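You operate a simulated robot arm through the tools that you are given. There is no shell and no other tool.

You run a simulated two-armed robot. Do the job below in one go: nothing can be reset, and whatever is moved stays where it is left.

Task
Heat the steel kettle to the temperature printed on the tin of oolong tea and keep it warm.
Fine: heat key first, then the warm key.

Only the result counts: the job must be done as asked and must still hold three seconds after the hand-in. Knocking over, shifting, dropping, spilling or breaking anything else fails it.

Robot
Two 7-joint arms with two-finger grippers on one trunk, on a base that drives. Base frame: it is fixed to the floor where the robot stands at the start and does not move with it; the origin is under the middle of the robot, x ahead of it, y to its left, z up. Units: mm, rad, N and s.
The left shoulder is at the start at [70, 139, 1205], the right one opposite. With the tool pointing down near the work surface each hand reaches from about 100 to 660 mm from the robot's upright axis, wherever it stands, measured 20 degrees to its own side. Places, roughly: fill key [800, -100, 800]; pot key [800, -200, 800]; power key [800, -100, 800]; steel kettle (19x14x13 cm) [800, -400, 900]; warm key [700, -400, 800]. Payload 3.43 kg a hand.
The tool frame of a hand sits at the grasp point between the pads (the TCP): z along the fingers, y along the line on which they close. The tips reach 30 mm beyond it. The gripper opens to 104 mm. The gripper's body begins 57 mm behind the TCP.
Orientation is told as [roll, pitch, yaw] about the base's x, y, z axes, in that order, counted from this pose: with the fingers straight down and closing along the base's y, the tool's x points along the base's -x, its y along +y and its z along -z.

Tools
- The arms move only by the tool servo_tool. It takes "left_motion", "right_motion" or both (then of equal length, played together; a hand with none holds still); each is a list that holds one entry, the list of rows, each a list of 7 numbers: the closure, from 0 (fully open) to 1 (shut), then the shift along the base's x, y, z in mm, then the turn, a rotation vector about the base's x, y, z in rad. In form: [[[grip, x, y, z, ax, ay, az], ...]]. A call has 1 to 20 rows; each row shifts and turns the commanded pose from where the row before left it. A row lasts 0.2 s, in which the tool goes at most 50 mm and 0.15 rad; a call with a longer step from one row to the next is refused whole, and so is a gripper value outside its range. A pose out of reach is approached as far as the arm can. The call stops where the force on the tool passes 40 N (or 10 N more than at its start, if that is more) or the arm is blocked; 0.2 s more then pass. The fingers move at their own pace (about 45 mm/s each) and stop on an object; they squeeze with about 37 N. The grip force told is the motor's: it shows also when the fingers shut on nothing. Time passes only in rows, and 0.2 s behind the last, so rows that do not move let the fingers close. The reply holds the time, the measured pose of the TCP, the force on the tool along the base axes, the opening and the grip force, in the units named above and with some noise, with the torque about the TCP (base axes, N m) and any sound that the robot's microphone picked up.
- Cameras (640 x 400 px; columns grow to the right, rows downward): "scene" is now at [131.3, -30.6, 1425.6]; the picture's right is [-0.35, -0.94, -0.00], its down [-0.61, 0.23, -0.76] and it looks along [0.71, -0.26, -0.65] (base axes); focal length 294 px, centre (320, 200). "left" rides on the left gripper at [67, -18, -90] in its tool frame; the picture's right is [0.25, 0.97, 0.00], its down [-0.73, 0.19, -0.66] and it looks along [-0.64, 0.17, 0.75] (tool axes); focal length 218 px, centre (320, 200). "right" rides on the right gripper at [67, 18, -90] in its tool frame; the picture's right is [-0.25, 0.97, 0.00], its down [-0.73, -0.19, -0.66] and it looks along [-0.64, -0.17, 0.75] (tool axes); focal length 218 px, centre (320, 200). There is no depth. A picture from a camera that has moved, and an enlarged one, comes with that camera's place and axes in the base frame and with its lens.
- snapshot(camera): a new picture of that camera. It takes no simulated time.
- slide_trunk(by): slides the trunk up (or, below 0, down) by that many mm; the arms and the scene camera ride with it, the base frame stays. It gives what a move gives, with no picture.
- steer(legs): drives the robot by 1 to 6 legs, each [ahead, left, turn to the left] in mm, mm and rad, along the robot's own axes; the way and the turn of a leg run together, so that a leg with both is an arc; at most 1500 mm and 3.142 rad a leg. The arms and the cameras ride along, it lands a little off, and it stops where it bumps. It gives what a move gives.
- head_to(pan, tilt): turns the head with the scene camera to pan (to the left, within 1.501 rad either way) and tilt (down, from -0.506 to 1.204), counted from straight ahead of the robot. It gives what a move gives.
- close_up(camera, box): a new picture of the part [left, top, right, bottom] of that camera's present view, enlarged. It takes no simulated time.
- close_job(): hands the job in; it is judged then, once.

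Places have to be worked out from the pictures, the camera data and where the tool is seen. Open the grippers and draw the arms clear of the work before you hand the job in, unless the task says otherwise.

The tools are called after "Emit:" by a JSON object that holds its "fn" and its "kwargs". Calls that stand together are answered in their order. servo_tool: Moves the arms, as the interface text tells. Its arguments: {"type":"object","properties":{"left_motion":{"type":"array","items":{"type":"array","items":{"type":"array","items":{"type":"number"}}}},"right_motion":{"type":"array","items":{"type":"array","items":{"type":"array","items":{"type":"number"}}}}},"required":[]} The other tools are called the same way: slide_trunk (by) slides the trunk up or down; steer (legs) drives the base; head_to (pan, tilt) turns the head that bears the scene camera; snapshot (camera) takes a picture; close_up (camera, box) takes an enlarged picture of a part of a camera's view; close_job () hands the job in.

At the start:

```text
t: 0.0
left_position: [501.5, -14.0, 1208.8]
left_tcp_rot: [0.001, 0.0, 0.0]
left_force: [0.0, -0.3, -0.1]
left_moment: [0.01, 0.0, 0.02]
left_opening: 103.8
left_finger_force: 0.1
right_position: [414.4, -468.3, 1186.0]
right_tcp_rot: [0.0, 0.001, 0.001]
right_force: [-0.2, -0.4, 0.7]
right_moment: [-0.02, 0.0, 0.01]
right_opening: 104.1
right_finger_force: 0.1
trunk travel left (down, up): [-700.0, 240.0]
robot x, y, heading: [-0.6, 2.4, -0.001]
head pan, tilt: [-0.354, 0.707]
```

scene: 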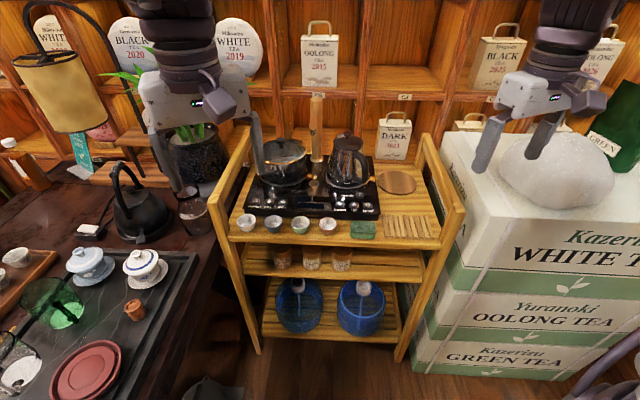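
right: 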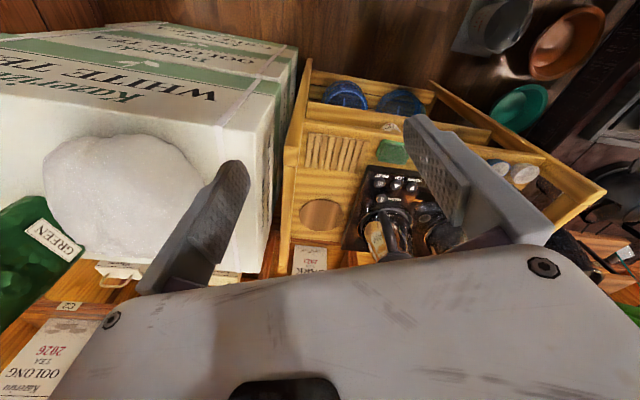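
left: 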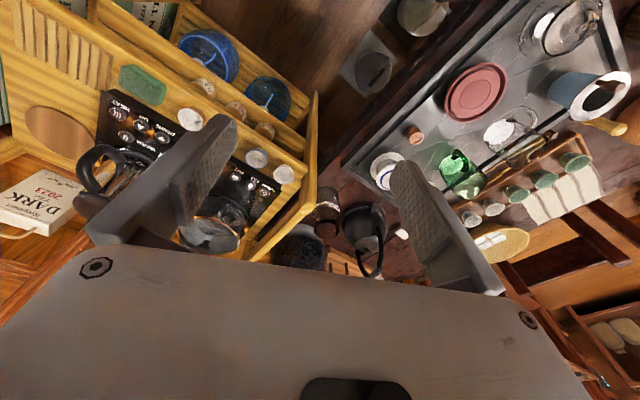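

The scene shows a tea cart with a double-plate heater, one kettle on each side, and several tins on the shelf. I'll enlarge the heater and the tins to read the labels.

Emit:
{"fn": "close_up", "kwargs": {"camera": "scene", "box": [230, 120, 430, 245]}}

Emit:
{"fn": "close_up", "kwargs": {"camera": "scene", "box": [280, 0, 440, 100]}}

Emit:
{"fn": "close_up", "kwargs": {"camera": "scene", "box": [440, 0, 640, 125]}}

Emit:
{"fn": "close_up", "kwargs": {"camera": "left", "box": [80, 60, 300, 260]}}

Emit:
{"fn": "close_up", "kwargs": {"camera": "right", "box": [280, 140, 480, 265]}}

```text
3.20 times, centred on (330, 182) of scene
camera zoom: at [131.3, -30.6, 1425.6], right [-0.35, -0.94, 0.0], down [-0.61, 0.23, -0.76], along [0.71, -0.26, -0.65], focal length 941 px, centre (288, 256)
```

zoom: 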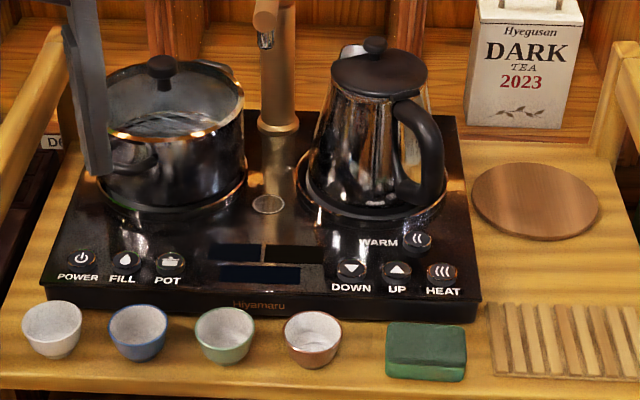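

```text
4.00 times, centred on (360, 50) of scene
camera zoom: at [131.3, -30.6, 1425.6], right [-0.35, -0.94, 0.0], down [-0.61, 0.23, -0.76], along [0.71, -0.26, -0.65], focal length 1177 px, centre (160, 800)
```

zoom: 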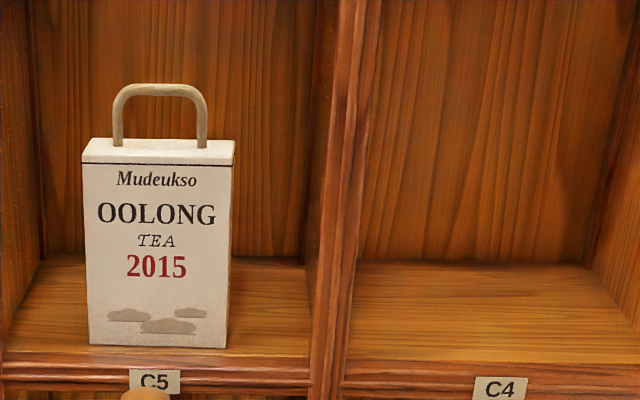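

```text
3.20 times, centred on (540, 62) of scene
camera zoom: at [131.3, -30.6, 1425.6], right [-0.35, -0.94, 0.0], down [-0.61, 0.23, -0.76], along [0.71, -0.26, -0.65], focal length 941 px, centre (-384, 640)
```

zoom: 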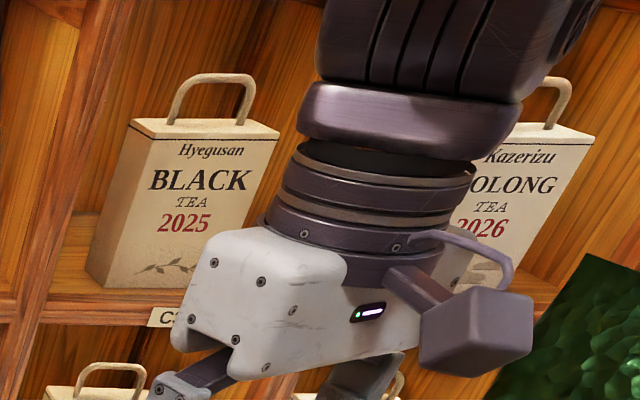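

```text
2.00 times, centred on (190, 160) of left
camera zoom: at [433.6, -31.1, 1299.1], right [-0.25, 0.97, 0.0], down [0.73, 0.19, 0.66], along [0.64, 0.17, -0.75], focal length 436 px, centre (580, 280)
```

zoom: 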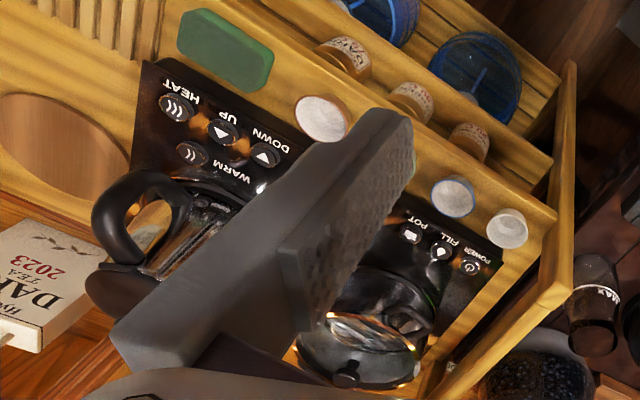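

```text
3.20 times, centred on (380, 202) of right
camera zoom: at [346.5, -449.4, 1275.9], right [0.25, 0.97, 0.0], down [0.73, -0.19, 0.66], along [0.64, -0.17, -0.75], focal length 698 px, centre (128, 192)
```

zoom: 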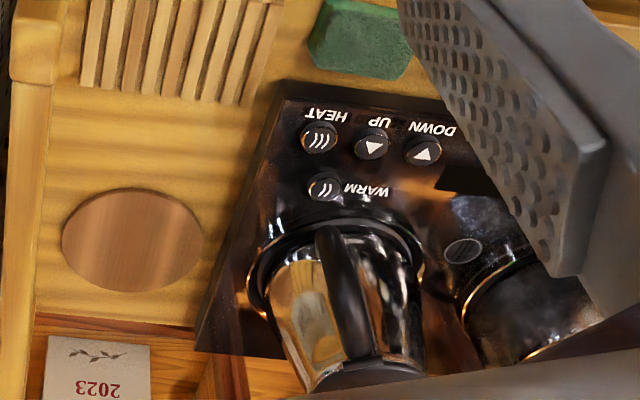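

The bags on the shelves show only the tea and the year, not a temperature, so the tin must be elsewhere. I'll turn the head to look around.

Emit:
{"fn": "head_to", "kwargs": {"pan": 0.5, "tilt": 0.5}}

Emit:
{"fn": "snapshot", "kwargs": {"camera": "scene"}}

Emit:
{"fn": "head_to", "kwargs": {"pan": 0.2, "tilt": 0.1}}

Emit:
{"fn": "snapshot", "kwargs": {"camera": "scene"}}

Emit:
{"fn": "head_to", "kwargs": {"pan": -0.7, "tilt": 0.1}}

Emit:
{"fn": "snapshot", "kwargs": {"camera": "scene"}}

Emit:
{"fn": "head_to", "kwargs": {"pan": -1.2, "tilt": 0.5}}

Emit:
{"fn": "snapshot", "kwargs": {"camera": "scene"}}

Emit:
{"fn": "head_to", "kwargs": {"pan": 1.2, "tilt": 0.5}}

Emit:
{"fn": "snapshot", "kwargs": {"camera": "scene"}}

```text
t: 1.2
left_position: [501.3, -14.8, 1208.8]
left_tcp_rot: [-0.001, 0.0, 0.0]
left_force: [-0.2, 0.2, -0.2]
left_moment: [0.02, 0.0, 0.0]
left_opening: 103.9
left_finger_force: 0.0
right_position: [415.2, -467.5, 1185.5]
right_tcp_rot: [-0.001, -0.001, 0.002]
right_force: [0.3, -0.2, -0.5]
right_moment: [0.0, 0.01, 0.01]
right_opening: 104.1
right_finger_force: 0.2
trunk travel left (down, up): [-700.0, 240.0]
robot x, y, heading: [0.3, 1.1, -0.001]
head pan, tilt: [0.499, 0.499]
```

```text
taken
camera scene: at [131.7, 42.3, 1443.8], right [0.48, -0.88, 0.0], down [-0.42, -0.23, -0.88], along [0.77, 0.42, -0.48], focal length 294 px, centre (320, 200)
```

scene: 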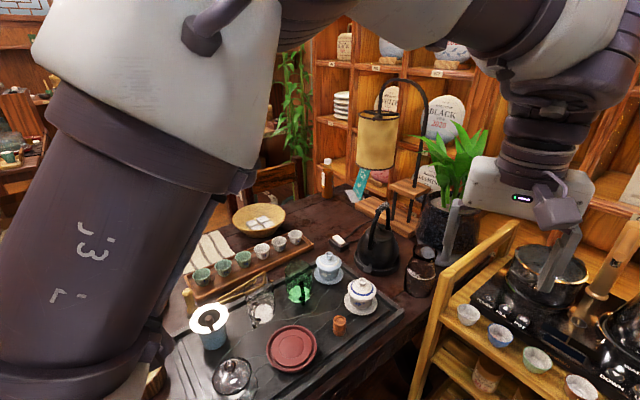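

```text
t: 2.0
left_position: [500.8, -13.7, 1208.2]
left_tcp_rot: [0.0, -0.001, 0.001]
left_force: [0.3, 0.6, -0.3]
left_moment: [-0.02, -0.03, 0.05]
left_opening: 104.0
left_finger_force: 0.1
right_position: [412.5, -468.0, 1184.8]
right_tcp_rot: [0.001, 0.001, 0.002]
right_force: [0.3, -0.7, 1.0]
right_moment: [0.0, 0.0, -0.01]
right_opening: 103.8
right_finger_force: 0.1
trunk travel left (down, up): [-700.0, 240.0]
robot x, y, heading: [0.6, -0.9, -0.001]
head pan, tilt: [0.201, 0.099]
```

```text
taken
camera scene: at [142.0, 17.2, 1480.8], right [0.2, -0.98, 0.0], down [-0.1, -0.02, -0.99], along [0.97, 0.2, -0.1], focal length 294 px, centre (320, 200)
```

scene: 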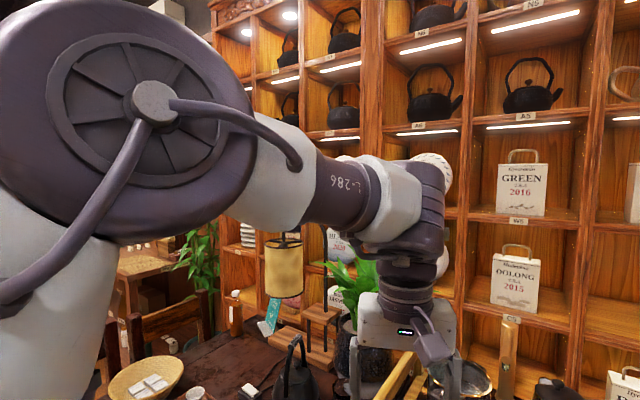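

```text
t: 3.2
left_position: [500.3, -14.2, 1208.6]
left_tcp_rot: [0.001, 0.001, 0.0]
left_force: [0.5, -0.3, -0.1]
left_moment: [0.0, -0.04, 0.02]
left_opening: 103.9
left_finger_force: 0.1
right_position: [415.9, -468.5, 1185.9]
right_tcp_rot: [0.0, 0.0, -0.001]
right_force: [0.3, 0.1, 0.4]
right_moment: [0.03, -0.04, 0.0]
right_opening: 103.8
right_finger_force: 0.0
trunk travel left (down, up): [-700.0, 240.0]
robot x, y, heading: [0.6, 0.6, -0.002]
head pan, tilt: [-0.7, 0.099]
```

```text
taken
camera scene: at [122.3, -60.4, 1480.9], right [-0.64, -0.77, 0.0], down [-0.08, 0.06, -0.99], along [0.76, -0.64, -0.1], focal length 294 px, centre (320, 200)
```

scene: 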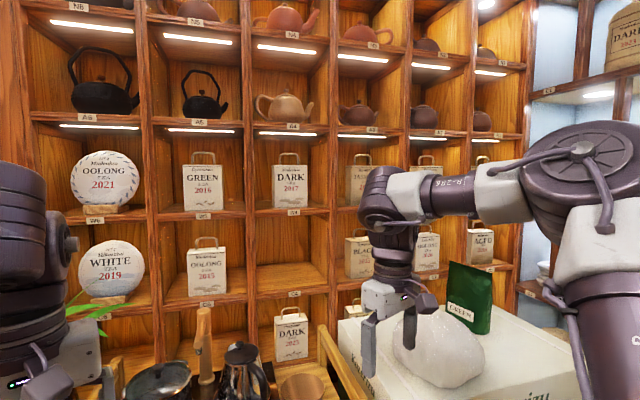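

```text
t: 4.2
left_position: [500.8, -15.0, 1208.7]
left_tcp_rot: [0.0, 0.0, 0.001]
left_force: [0.3, 0.4, 0.3]
left_moment: [0.0, 0.06, 0.02]
left_opening: 104.3
left_finger_force: 0.0
right_position: [413.9, -468.7, 1185.9]
right_tcp_rot: [-0.001, 0.001, -0.001]
right_force: [-0.5, -0.4, 0.0]
right_moment: [-0.02, -0.01, 0.01]
right_opening: 104.0
right_finger_force: 0.1
trunk travel left (down, up): [-700.0, 240.0]
robot x, y, heading: [0.7, 1.4, -0.001]
head pan, tilt: [-1.201, 0.499]
```

```text
taken
camera scene: at [84.8, -86.0, 1443.9], right [-0.93, -0.36, 0.0], down [-0.17, 0.45, -0.88], along [0.32, -0.82, -0.48], focal length 294 px, centre (320, 200)
```

scene: 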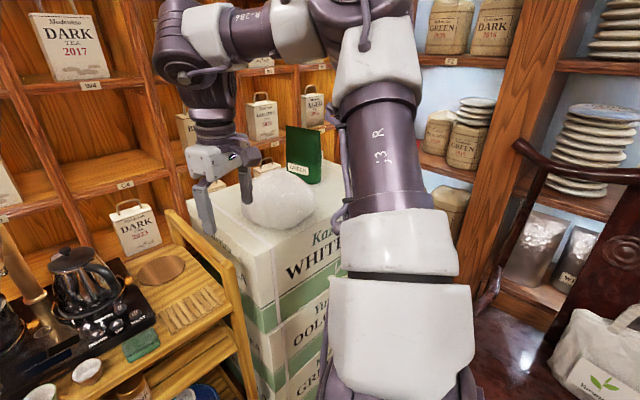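

```text
t: 6.4
left_position: [500.4, -14.8, 1208.7]
left_tcp_rot: [-0.001, 0.0, 0.0]
left_force: [0.2, 0.4, 0.2]
left_moment: [0.01, 0.0, 0.03]
left_opening: 104.1
left_finger_force: 0.0
right_position: [413.9, -468.2, 1184.7]
right_tcp_rot: [0.0, 0.0, 0.0]
right_force: [0.4, -0.4, 1.1]
right_moment: [0.0, 0.0, 0.01]
right_opening: 104.1
right_finger_force: 0.0
trunk travel left (down, up): [-700.0, 240.0]
robot x, y, heading: [3.4, 1.4, -0.001]
head pan, tilt: [1.201, 0.499]
```

```text
taken
camera scene: at [84.8, 83.6, 1443.8], right [0.93, -0.36, 0.0], down [-0.17, -0.45, -0.88], along [0.32, 0.82, -0.48], focal length 294 px, centre (320, 200)
```

scene: 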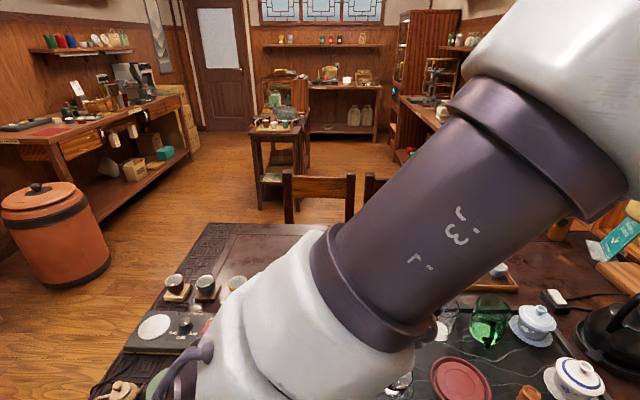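

No tin with a temperature is visible near the cart yet. I'll enlarge the far shelves and the table in this view, then look at other angles.

Emit:
{"fn": "close_up", "kwargs": {"camera": "scene", "box": [250, 20, 410, 120]}}

Emit:
{"fn": "close_up", "kwargs": {"camera": "scene", "box": [30, 20, 190, 120]}}

Emit:
{"fn": "close_up", "kwargs": {"camera": "scene", "box": [390, 0, 550, 100]}}

Emit:
{"fn": "close_up", "kwargs": {"camera": "scene", "box": [90, 250, 250, 400]}}

Emit:
{"fn": "head_to", "kwargs": {"pan": 1.5, "tilt": 0.7}}

Emit:
{"fn": "snapshot", "kwargs": {"camera": "scene"}}

Emit:
{"fn": "head_to", "kwargs": {"pan": 0.6, "tilt": 0.9}}

Emit:
{"fn": "snapshot", "kwargs": {"camera": "scene"}}

Emit:
{"fn": "head_to", "kwargs": {"pan": -0.1, "tilt": 0.9}}

Emit:
{"fn": "snapshot", "kwargs": {"camera": "scene"}}

Emit:
{"fn": "head_to", "kwargs": {"pan": -1.5, "tilt": 0.6}}

Emit:
{"fn": "snapshot", "kwargs": {"camera": "scene"}}

```text
4.00 times, centred on (330, 70) of scene
camera zoom: at [84.8, 83.6, 1443.8], right [0.93, -0.36, 0.0], down [-0.17, -0.45, -0.88], along [0.32, 0.82, -0.48], focal length 1177 px, centre (280, 720)
```

zoom: 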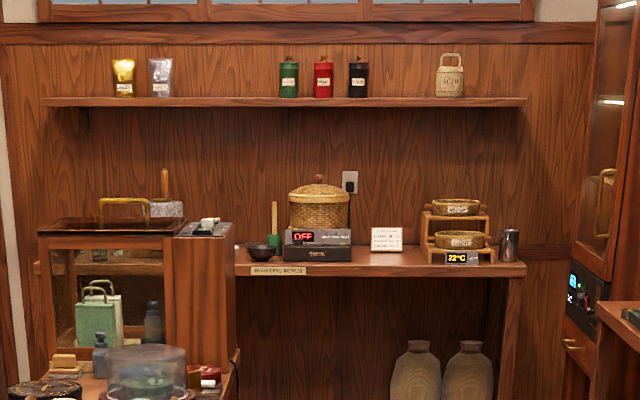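

```text
4.00 times, centred on (110, 70) of scene
camera zoom: at [84.8, 83.6, 1443.8], right [0.93, -0.36, 0.0], down [-0.17, -0.45, -0.88], along [0.32, 0.82, -0.48], focal length 1177 px, centre (1160, 720)
```

zoom: 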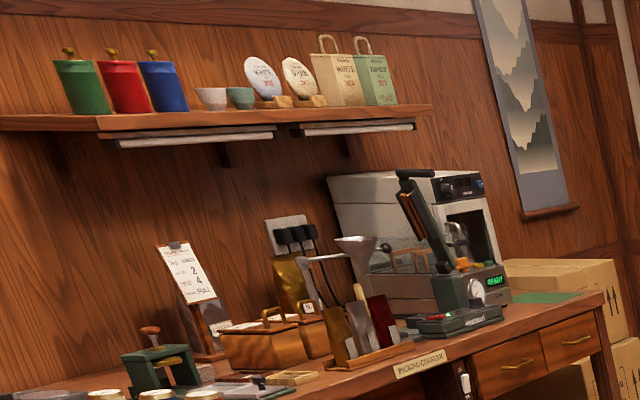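

```text
4.00 times, centred on (470, 50) of scene
camera zoom: at [84.8, 83.6, 1443.8], right [0.93, -0.36, 0.0], down [-0.17, -0.45, -0.88], along [0.32, 0.82, -0.48], focal length 1177 px, centre (-280, 800)
```

zoom: 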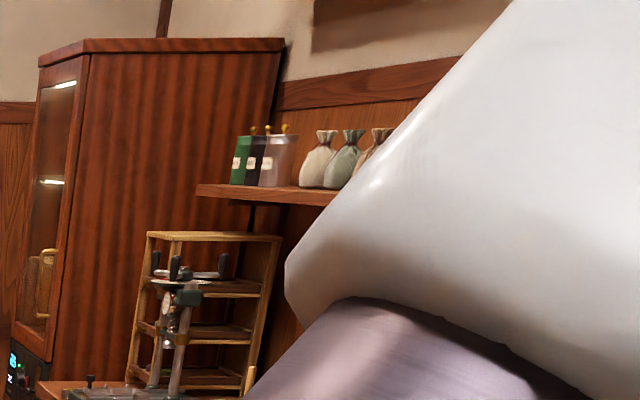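

```text
2.67 times, centred on (170, 325) of scene
camera zoom: at [84.8, 83.6, 1443.8], right [0.93, -0.36, 0.0], down [-0.17, -0.45, -0.88], along [0.32, 0.82, -0.48], focal length 784 px, centre (720, -133)
```

zoom: 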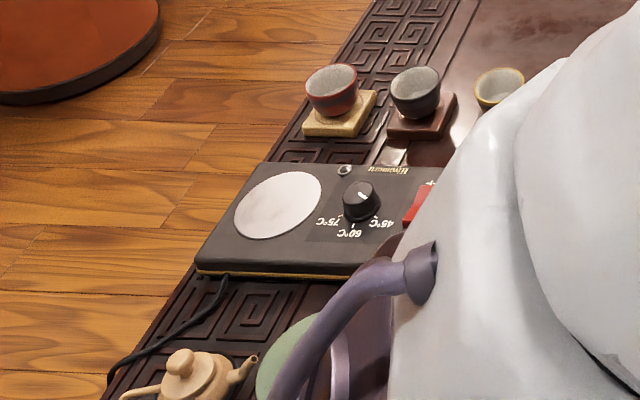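

```text
t: 7.2
left_position: [501.3, -14.5, 1209.2]
left_tcp_rot: [0.0, 0.002, 0.0]
left_force: [-0.3, 0.0, 0.5]
left_moment: [-0.01, -0.03, 0.01]
left_opening: 104.0
left_finger_force: 0.0
right_position: [414.4, -468.5, 1185.0]
right_tcp_rot: [0.0, 0.0, 0.001]
right_force: [0.1, 0.1, -0.2]
right_moment: [0.02, 0.01, -0.01]
right_opening: 104.1
right_finger_force: 0.1
trunk travel left (down, up): [-700.0, 240.0]
robot x, y, heading: [2.5, -2.0, -0.001]
head pan, tilt: [1.499, 0.7]
```

```text
taken
camera scene: at [57.9, 83.5, 1426.2], right [1.0, -0.07, 0.0], down [-0.05, -0.64, -0.77], along [0.06, 0.76, -0.64], focal length 294 px, centre (320, 200)
```

scene: 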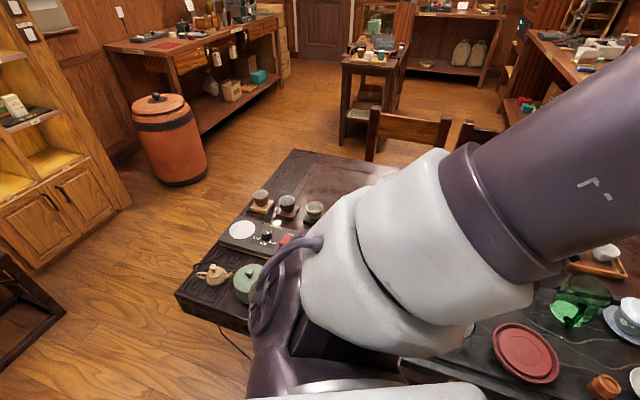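

```text
t: 8.4
left_position: [501.0, -14.5, 1209.3]
left_tcp_rot: [0.002, 0.001, 0.0]
left_force: [-0.2, 0.4, 0.1]
left_moment: [0.0, 0.0, 0.01]
left_opening: 104.2
left_finger_force: 0.2
right_position: [413.5, -468.4, 1185.7]
right_tcp_rot: [0.0, 0.001, 0.002]
right_force: [0.3, 0.5, -0.1]
right_moment: [-0.02, -0.01, 0.02]
right_opening: 104.1
right_finger_force: 0.1
trunk travel left (down, up): [-700.0, 240.0]
robot x, y, heading: [-3.3, 1.7, 0.007]
head pan, tilt: [0.6, 0.901]
```

```text
taken
camera scene: at [114.1, 41.5, 1410.0], right [0.57, -0.82, 0.0], down [-0.65, -0.44, -0.62], along [0.51, 0.35, -0.78], focal length 294 px, centre (320, 200)
```

scene: 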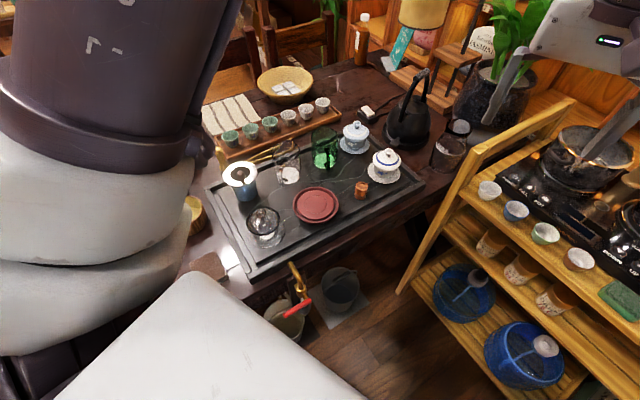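

```text
t: 9.4
left_position: [501.2, -14.3, 1208.4]
left_tcp_rot: [0.0, 0.002, 0.001]
left_force: [-0.6, 0.0, 0.2]
left_moment: [-0.01, -0.04, -0.04]
left_opening: 104.0
left_finger_force: 0.0
right_position: [414.9, -467.9, 1186.4]
right_tcp_rot: [-0.001, -0.001, -0.001]
right_force: [0.1, 0.1, 0.1]
right_moment: [-0.02, -0.01, 0.02]
right_opening: 104.0
right_finger_force: 0.0
trunk travel left (down, up): [-700.0, 240.0]
robot x, y, heading: [5.0, 2.7, 0.003]
head pan, tilt: [-0.099, 0.901]
```

```text
taken
camera scene: at [126.9, -8.6, 1409.9], right [-0.1, -1.0, 0.0], down [-0.78, 0.08, -0.62], along [0.62, -0.06, -0.78], focal length 294 px, centre (320, 200)
```

scene: 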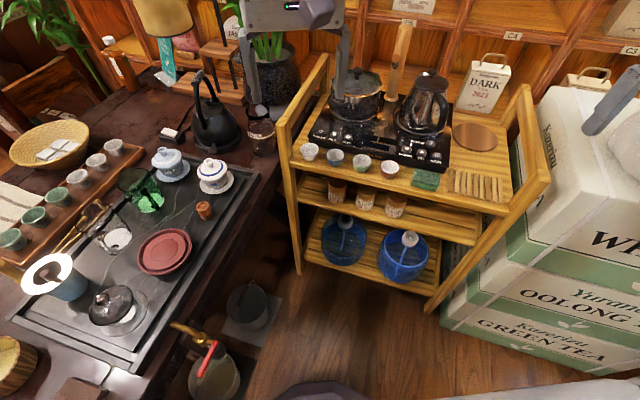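

```text
t: 11.0
left_position: [500.4, -13.8, 1208.8]
left_tcp_rot: [0.001, -0.001, 0.001]
left_force: [-0.8, -0.7, 0.1]
left_moment: [-0.01, 0.0, 0.03]
left_opening: 103.8
left_finger_force: 0.0
right_position: [413.7, -466.6, 1186.0]
right_tcp_rot: [0.0, 0.0, 0.001]
right_force: [-0.3, -0.1, -0.1]
right_moment: [0.0, -0.01, 0.03]
right_opening: 104.1
right_finger_force: 0.1
trunk travel left (down, up): [-700.0, 240.0]
robot x, y, heading: [-0.9, 0.0, 0.003]
head pan, tilt: [-1.499, 0.6]
```

```text
taken
camera scene: at [58.2, -89.3, 1434.7], right [-1.0, -0.07, 0.0], down [-0.04, 0.56, -0.82], along [0.06, -0.82, -0.57], focal length 294 px, centre (320, 200)
```

scene: 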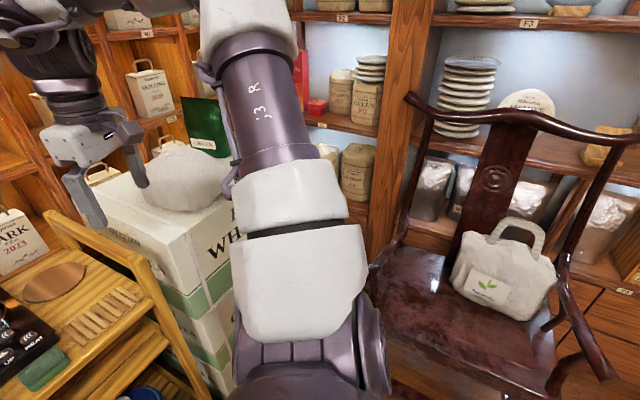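

There is something red (a tin or canister) on the right-hand shelf behind the arm, so I'll enlarge that area and other corners.

Emit:
{"fn": "close_up", "kwargs": {"camera": "scene", "box": [270, 0, 430, 130]}}

Emit:
{"fn": "close_up", "kwargs": {"camera": "scene", "box": [100, 0, 260, 130]}}

Emit:
{"fn": "close_up", "kwargs": {"camera": "scene", "box": [0, 100, 160, 230]}}

Emit:
{"fn": "close_up", "kwargs": {"camera": "scene", "box": [400, 60, 640, 300]}}

Emit:
{"fn": "head_to", "kwargs": {"pan": -1.5, "tilt": 0.0}}

Emit:
{"fn": "snapshot", "kwargs": {"camera": "scene"}}

Emit:
{"fn": "head_to", "kwargs": {"pan": -1.0, "tilt": 0.0}}

Emit:
{"fn": "snapshot", "kwargs": {"camera": "scene"}}

Emit:
{"fn": "head_to", "kwargs": {"pan": 0.9, "tilt": 0.2}}

Emit:
{"fn": "snapshot", "kwargs": {"camera": "scene"}}

Emit:
{"fn": "head_to", "kwargs": {"pan": 1.5, "tilt": 0.2}}

Emit:
{"fn": "snapshot", "kwargs": {"camera": "scene"}}

```text
3.08 times, centred on (350, 65) of scene
camera zoom: at [58.2, -89.3, 1434.7], right [-1.0, -0.07, 0.0], down [-0.04, 0.56, -0.82], along [0.06, -0.82, -0.57], focal length 905 px, centre (228, 615)
```

zoom: 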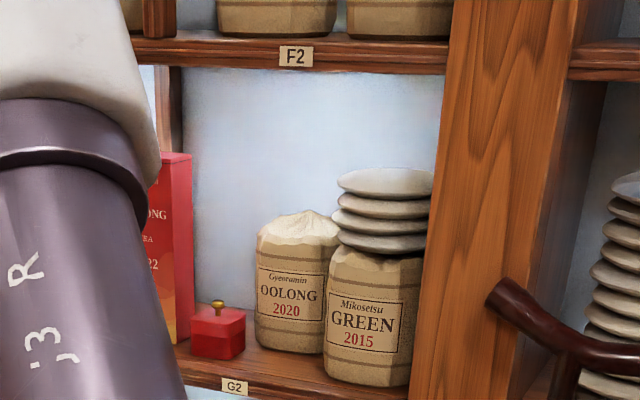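

```text
3.08 times, centred on (180, 65) of scene
camera zoom: at [58.2, -89.3, 1434.7], right [-1.0, -0.07, 0.0], down [-0.04, 0.56, -0.82], along [0.06, -0.82, -0.57], focal length 905 px, centre (751, 615)
```

zoom: 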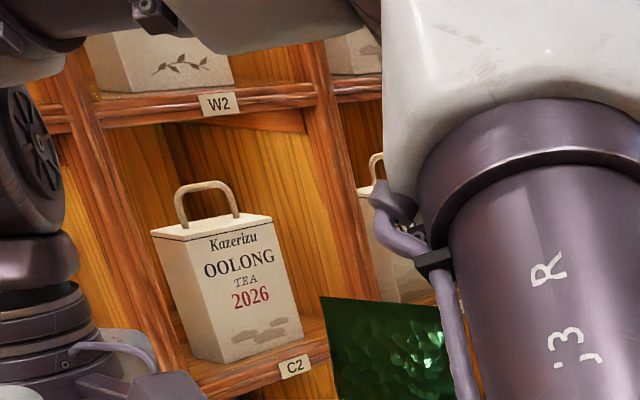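

```text
3.08 times, centred on (80, 165) of scene
camera zoom: at [58.2, -89.3, 1434.7], right [-1.0, -0.07, 0.0], down [-0.04, 0.56, -0.82], along [0.06, -0.82, -0.57], focal length 905 px, centre (1058, 308)
```

zoom: 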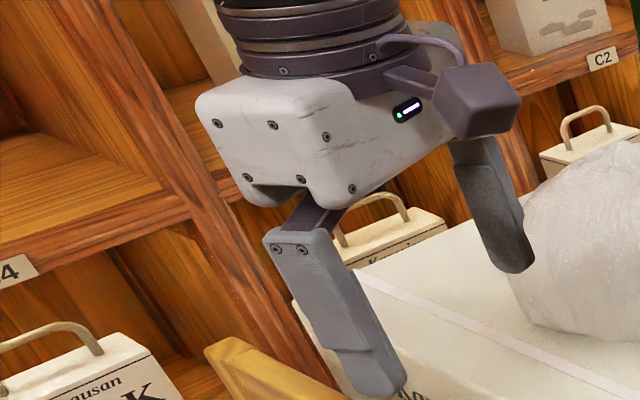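

```text
1.67 times, centred on (520, 180) of scene
camera zoom: at [58.2, -89.3, 1434.7], right [-1.0, -0.07, 0.0], down [-0.04, 0.56, -0.82], along [0.06, -0.82, -0.57], focal length 490 px, centre (-13, 233)
```

zoom: 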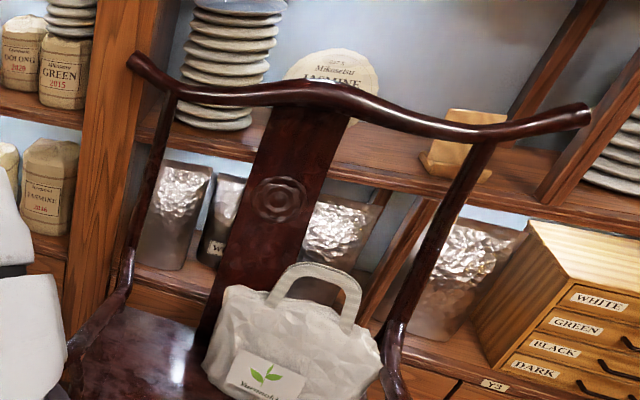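

```text
t: 12.0
left_position: [500.6, -14.9, 1208.7]
left_tcp_rot: [0.0, 0.0, 0.0]
left_force: [1.6, 0.0, -0.2]
left_moment: [0.02, 0.03, 0.02]
left_opening: 104.0
left_finger_force: 0.1
right_position: [415.2, -467.7, 1184.8]
right_tcp_rot: [0.002, 0.0, 0.0]
right_force: [-0.7, -0.1, 0.6]
right_moment: [0.0, -0.01, -0.01]
right_opening: 103.8
right_finger_force: 0.1
trunk travel left (down, up): [-700.0, 240.0]
robot x, y, heading: [3.8, -0.9, -0.002]
head pan, tilt: [-1.499, 0.0]
```

```text
taken
camera scene: at [58.2, -91.0, 1489.9], right [-1.0, -0.07, 0.0], down [0.0, 0.0, -1.0], along [0.07, -1.0, 0.0], focal length 294 px, centre (320, 200)
```

scene: 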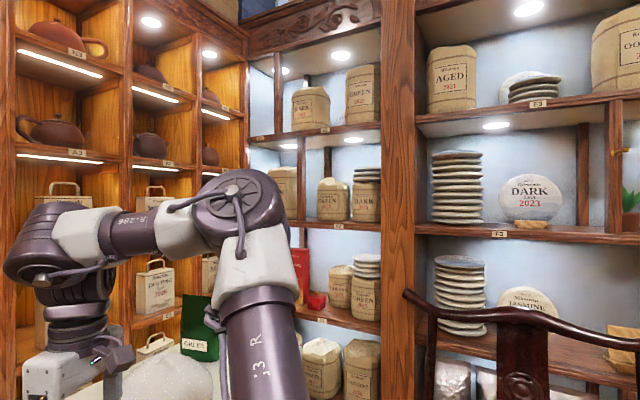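

```text
t: 12.9
left_position: [501.1, -14.1, 1207.7]
left_tcp_rot: [0.0, -0.001, 0.0]
left_force: [0.1, 0.7, 0.3]
left_moment: [0.02, 0.01, -0.03]
left_opening: 104.0
left_finger_force: 0.1
right_position: [413.8, -468.2, 1185.8]
right_tcp_rot: [0.001, 0.001, 0.001]
right_force: [-0.9, 0.5, 0.4]
right_moment: [-0.02, -0.03, -0.02]
right_opening: 103.8
right_finger_force: 0.0
trunk travel left (down, up): [-700.0, 240.0]
robot x, y, heading: [-0.6, -1.7, -0.001]
head pan, tilt: [-1.0, 0.0]
```

```text
taken
camera scene: at [100.3, -77.0, 1489.9], right [-0.84, -0.54, 0.0], down [0.0, 0.0, -1.0], along [0.54, -0.84, 0.0], focal length 294 px, centre (320, 200)
```

scene: 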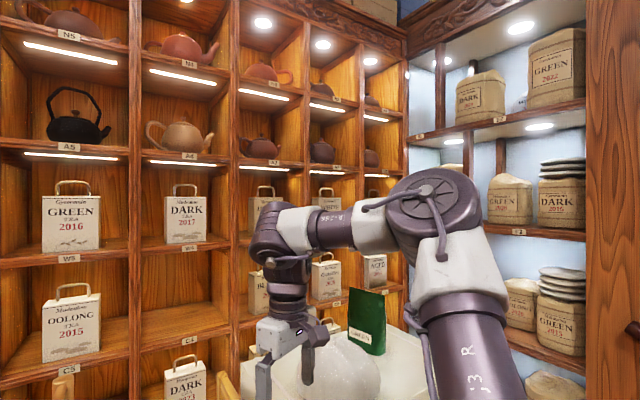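

```text
t: 14.8
left_position: [499.9, -14.2, 1208.5]
left_tcp_rot: [0.0, 0.0, 0.002]
left_force: [-0.2, -0.7, 0.5]
left_moment: [0.06, 0.02, 0.01]
left_opening: 103.9
left_finger_force: 0.1
right_position: [414.4, -467.6, 1185.4]
right_tcp_rot: [0.001, 0.0, -0.001]
right_force: [0.5, 0.0, 0.1]
right_moment: [0.04, 0.01, 0.0]
right_opening: 104.1
right_finger_force: 0.1
trunk travel left (down, up): [-700.0, 240.0]
robot x, y, heading: [3.3, -1.8, 0.002]
head pan, tilt: [0.901, 0.201]
```

```text
taken
camera scene: at [109.7, 71.8, 1471.5], right [0.78, -0.62, 0.0], down [-0.12, -0.16, -0.98], along [0.61, 0.77, -0.2], focal length 294 px, centre (320, 200)
```

scene: 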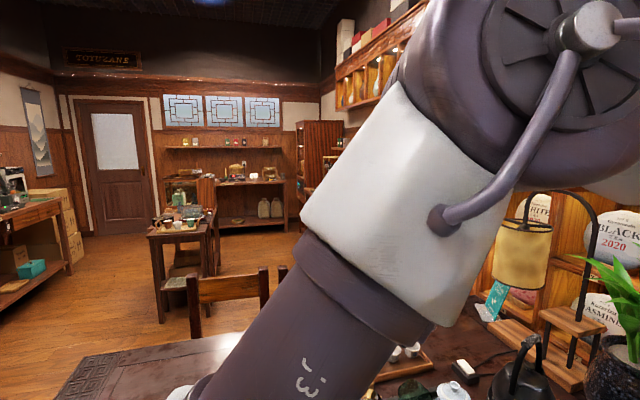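

```text
t: 15.8
left_position: [501.7, -13.8, 1209.0]
left_tcp_rot: [-0.001, 0.001, 0.001]
left_force: [-0.4, 0.0, -0.2]
left_moment: [0.01, -0.04, -0.01]
left_opening: 104.0
left_finger_force: 0.1
right_position: [414.5, -467.5, 1185.4]
right_tcp_rot: [0.001, 0.002, -0.001]
right_force: [0.0, -0.6, 1.2]
right_moment: [-0.02, 0.0, -0.04]
right_opening: 103.9
right_finger_force: 0.1
trunk travel left (down, up): [-700.0, 240.0]
robot x, y, heading: [-4.8, -0.2, 0.002]
head pan, tilt: [1.499, 0.201]
```

```text
taken
camera scene: at [58.6, 91.7, 1471.5], right [1.0, -0.07, 0.0], down [-0.01, -0.2, -0.98], along [0.07, 0.98, -0.2], focal length 294 px, centre (320, 200)
```

scene: 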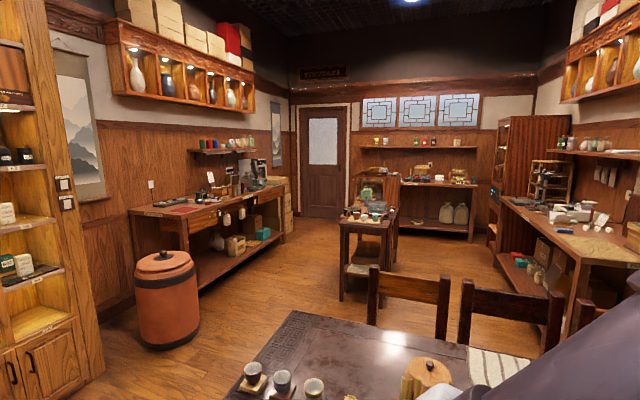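

I'll enlarge the cabinet on the left, the tins over the packing counter, and the right-hand bench.

Emit:
{"fn": "close_up", "kwargs": {"camera": "scene", "box": [0, 80, 100, 300]}}

Emit:
{"fn": "close_up", "kwargs": {"camera": "scene", "box": [140, 120, 300, 220]}}

Emit:
{"fn": "close_up", "kwargs": {"camera": "scene", "box": [320, 130, 480, 230]}}

Emit:
{"fn": "close_up", "kwargs": {"camera": "scene", "box": [490, 120, 640, 220]}}

Emit:
{"fn": "close_up", "kwargs": {"camera": "scene", "box": [340, 330, 540, 400]}}

Emit:
{"fn": "close_up", "kwargs": {"camera": "left", "box": [340, 0, 640, 200]}}

Emit:
{"fn": "close_up", "kwargs": {"camera": "left", "box": [300, 150, 640, 400]}}

```text
1.82 times, centred on (50, 190) of scene
camera zoom: at [58.6, 91.7, 1471.5], right [1.0, -0.07, 0.0], down [-0.01, -0.2, -0.98], along [0.07, 0.98, -0.2], focal length 535 px, centre (811, 218)
```

zoom: 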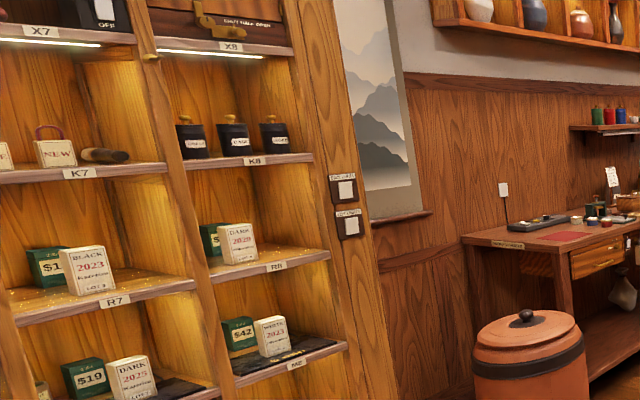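

```text
4.00 times, centred on (220, 170) of scene
camera zoom: at [58.6, 91.7, 1471.5], right [1.0, -0.07, 0.0], down [-0.01, -0.2, -0.98], along [0.07, 0.98, -0.2], focal length 1177 px, centre (720, 320)
```

zoom: 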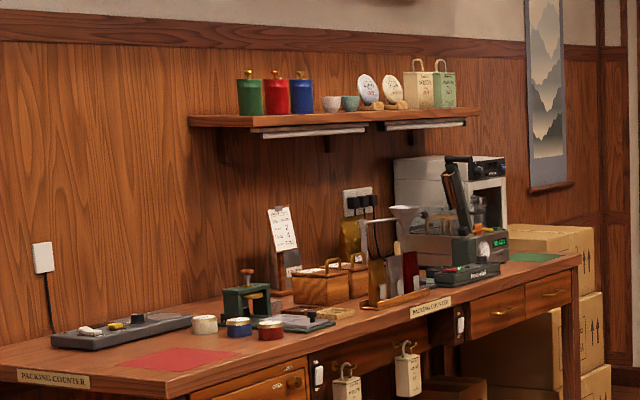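

```text
4.00 times, centred on (400, 180) of scene
camera zoom: at [58.6, 91.7, 1471.5], right [1.0, -0.07, 0.0], down [-0.01, -0.2, -0.98], along [0.07, 0.98, -0.2], focal length 1177 px, centre (0, 280)
```

zoom: 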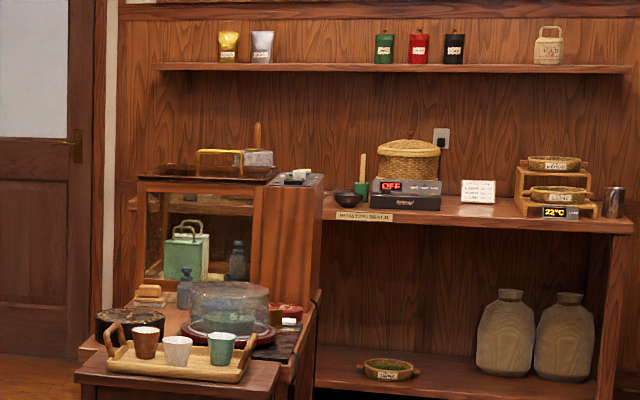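

```text
4.00 times, centred on (565, 170) of scene
camera zoom: at [58.6, 91.7, 1471.5], right [1.0, -0.07, 0.0], down [-0.01, -0.2, -0.98], along [0.07, 0.98, -0.2], focal length 1177 px, centre (-660, 320)
```

zoom: 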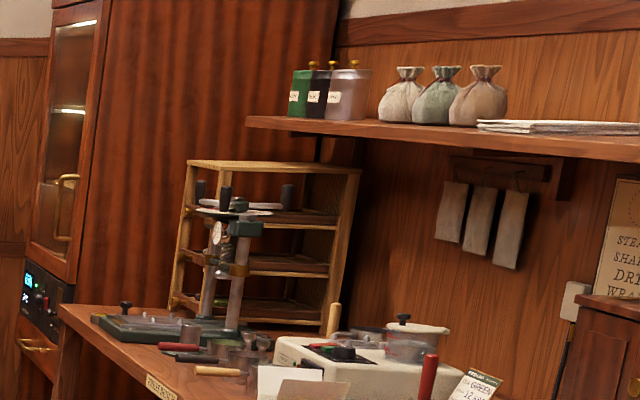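

```text
3.20 times, centred on (440, 365) of scene
camera zoom: at [58.6, 91.7, 1471.5], right [1.0, -0.07, 0.0], down [-0.01, -0.2, -0.98], along [0.07, 0.98, -0.2], focal length 941 px, centre (-64, -328)
```

zoom: 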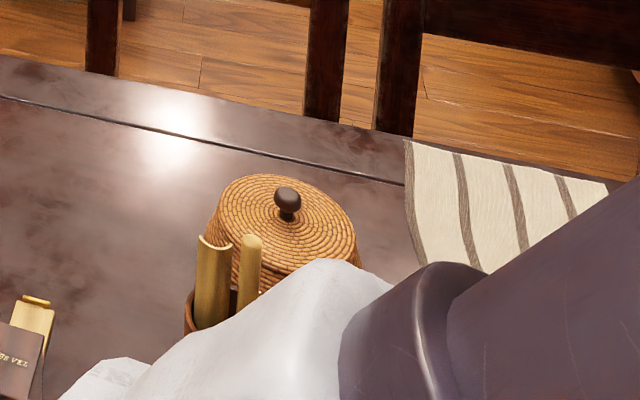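

```text
2.00 times, centred on (490, 100) of left
camera zoom: at [433.6, -31.1, 1299.1], right [-0.25, 0.97, 0.0], down [0.73, 0.19, 0.66], along [0.64, 0.17, -0.75], focal length 436 px, centre (-20, 400)
```

zoom: 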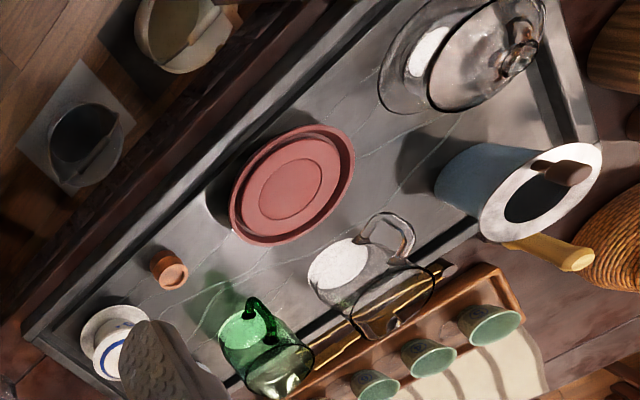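

```text
1.60 times, centred on (470, 275) of left
camera zoom: at [433.6, -31.1, 1299.1], right [-0.25, 0.97, 0.0], down [0.73, 0.19, 0.66], along [0.64, 0.17, -0.75], focal length 349 px, centre (80, 80)
```

zoom: 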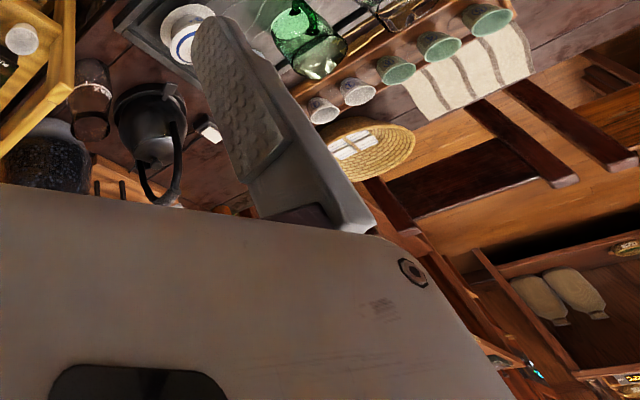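

I'll look closer at the table by the lamp (the brown bottle and the items around it), and at the lower levels of the shelf.

Emit:
{"fn": "head_to", "kwargs": {"pan": 0.5, "tilt": 0.4}}

Emit:
{"fn": "close_up", "kwargs": {"camera": "scene", "box": [220, 20, 360, 220]}}

Emit:
{"fn": "close_up", "kwargs": {"camera": "scene", "box": [310, 100, 510, 260]}}

Emit:
{"fn": "close_up", "kwargs": {"camera": "scene", "box": [160, 230, 460, 400]}}

Emit:
{"fn": "head_to", "kwargs": {"pan": -0.7, "tilt": 0.3}}

Emit:
{"fn": "close_up", "kwargs": {"camera": "scene", "box": [0, 0, 320, 200]}}

Emit:
{"fn": "close_up", "kwargs": {"camera": "scene", "box": [320, 100, 640, 300]}}

Emit:
{"fn": "close_up", "kwargs": {"camera": "scene", "box": [0, 200, 320, 400]}}

```text
t: 17.0
left_position: [501.0, -14.6, 1208.1]
left_tcp_rot: [0.0, 0.0, 0.0]
left_force: [-0.1, -0.1, 0.0]
left_moment: [-0.02, 0.01, 0.01]
left_opening: 104.0
left_finger_force: 0.0
right_position: [414.7, -467.8, 1185.2]
right_tcp_rot: [0.0, 0.0, 0.0]
right_force: [-0.4, 0.0, 1.0]
right_moment: [-0.01, 0.01, 0.03]
right_opening: 104.1
right_finger_force: 0.1
trunk travel left (down, up): [-700.0, 240.0]
robot x, y, heading: [-5.0, -2.4, -0.002]
head pan, tilt: [0.499, 0.4]
```

```text
2.00 times, centred on (290, 120) of scene
camera zoom: at [133.1, 43.2, 1453.0], right [0.48, -0.88, 0.0], down [-0.34, -0.19, -0.92], along [0.81, 0.44, -0.39], focal length 588 px, centre (380, 360)
```

zoom: 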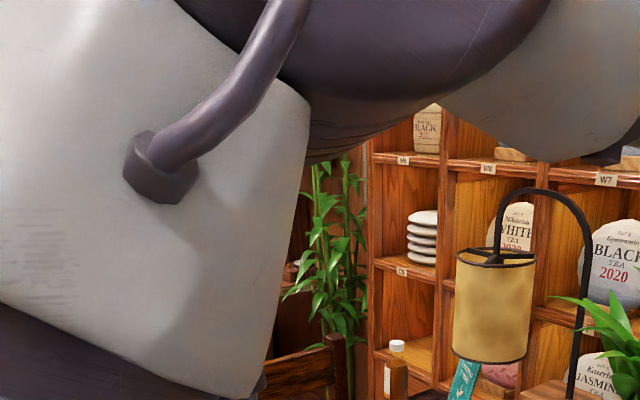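

```text
2.50 times, centred on (410, 180) of scene
camera zoom: at [133.1, 43.2, 1453.0], right [0.48, -0.88, 0.0], down [-0.34, -0.19, -0.92], along [0.81, 0.44, -0.39], focal length 735 px, centre (95, 250)
```

zoom: 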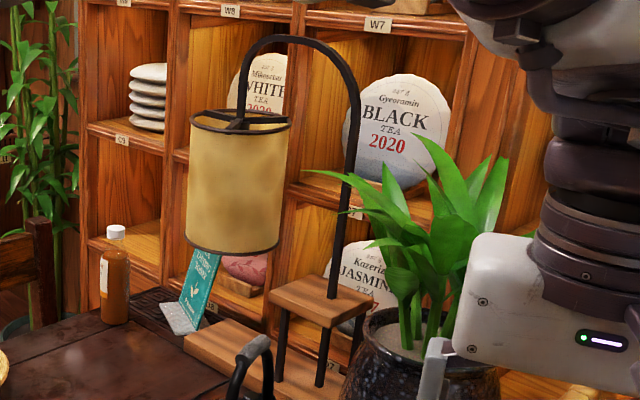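

```text
2.13 times, centred on (310, 315) of scene
camera zoom: at [133.1, 43.2, 1453.0], right [0.48, -0.88, 0.0], down [-0.34, -0.19, -0.92], along [0.81, 0.44, -0.39], focal length 628 px, centre (341, -45)
```

zoom: 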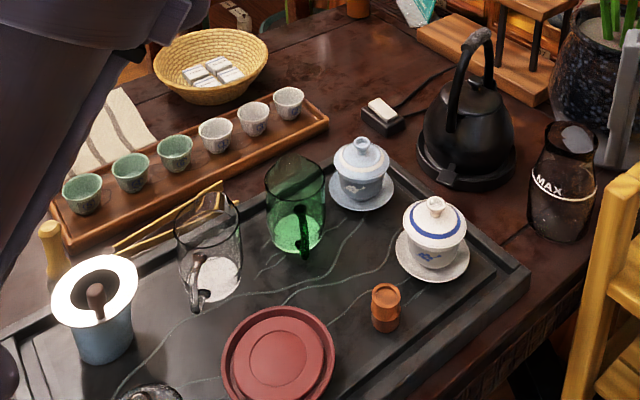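

```text
t: 18.4
left_position: [501.5, -13.8, 1208.3]
left_tcp_rot: [-0.001, 0.001, 0.0]
left_force: [0.5, -0.5, -0.3]
left_moment: [0.0, 0.0, 0.02]
left_opening: 103.9
left_finger_force: 0.1
right_position: [414.8, -467.8, 1184.6]
right_tcp_rot: [0.001, 0.0, -0.001]
right_force: [0.0, -1.1, 0.7]
right_moment: [-0.01, -0.01, -0.02]
right_opening: 104.1
right_finger_force: 0.0
trunk travel left (down, up): [-700.0, 240.0]
robot x, y, heading: [2.1, 0.5, 0.004]
head pan, tilt: [-0.7, 0.3]
```

```text
2.00 times, centred on (160, 100) of scene
camera zoom: at [123.3, -61.3, 1462.2], right [-0.64, -0.77, 0.0], down [-0.23, 0.19, -0.96], along [0.73, -0.61, -0.3], focal length 588 px, centre (640, 400)
```

zoom: 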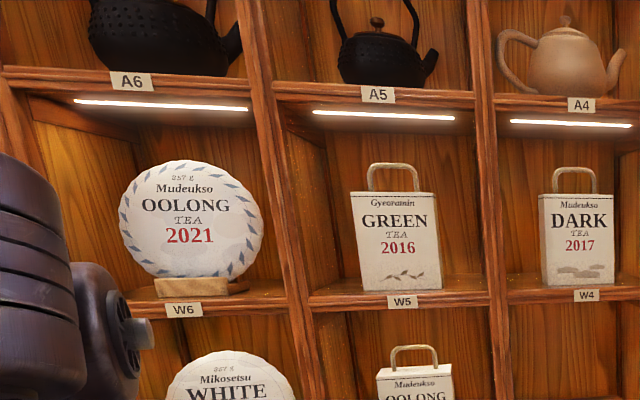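

```text
2.00 times, centred on (480, 200) of scene
camera zoom: at [123.3, -61.3, 1462.2], right [-0.64, -0.77, 0.0], down [-0.23, 0.19, -0.96], along [0.73, -0.61, -0.3], focal length 588 px, centre (0, 200)
```

zoom: 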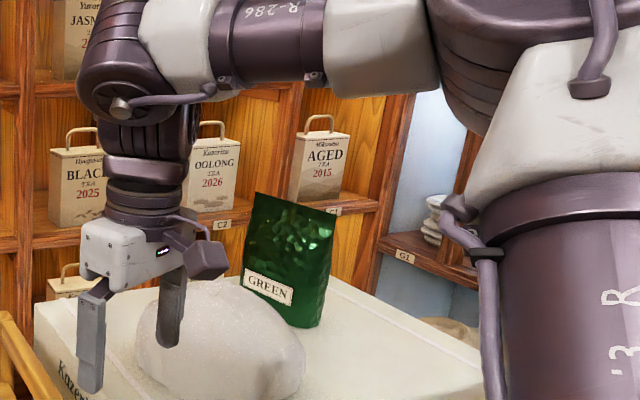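

```text
2.00 times, centred on (160, 300) of scene
camera zoom: at [123.3, -61.3, 1462.2], right [-0.64, -0.77, 0.0], down [-0.23, 0.19, -0.96], along [0.73, -0.61, -0.3], focal length 588 px, centre (640, 0)
```

zoom: 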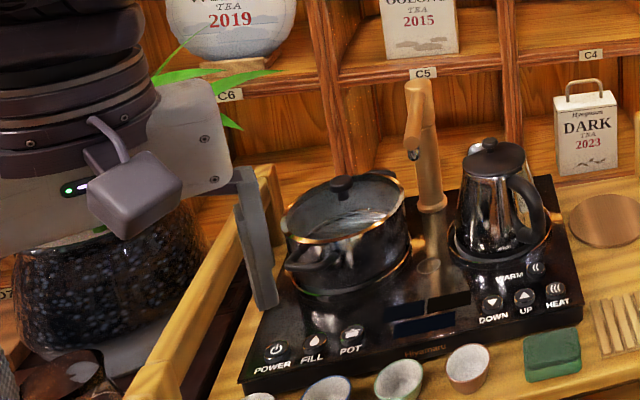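

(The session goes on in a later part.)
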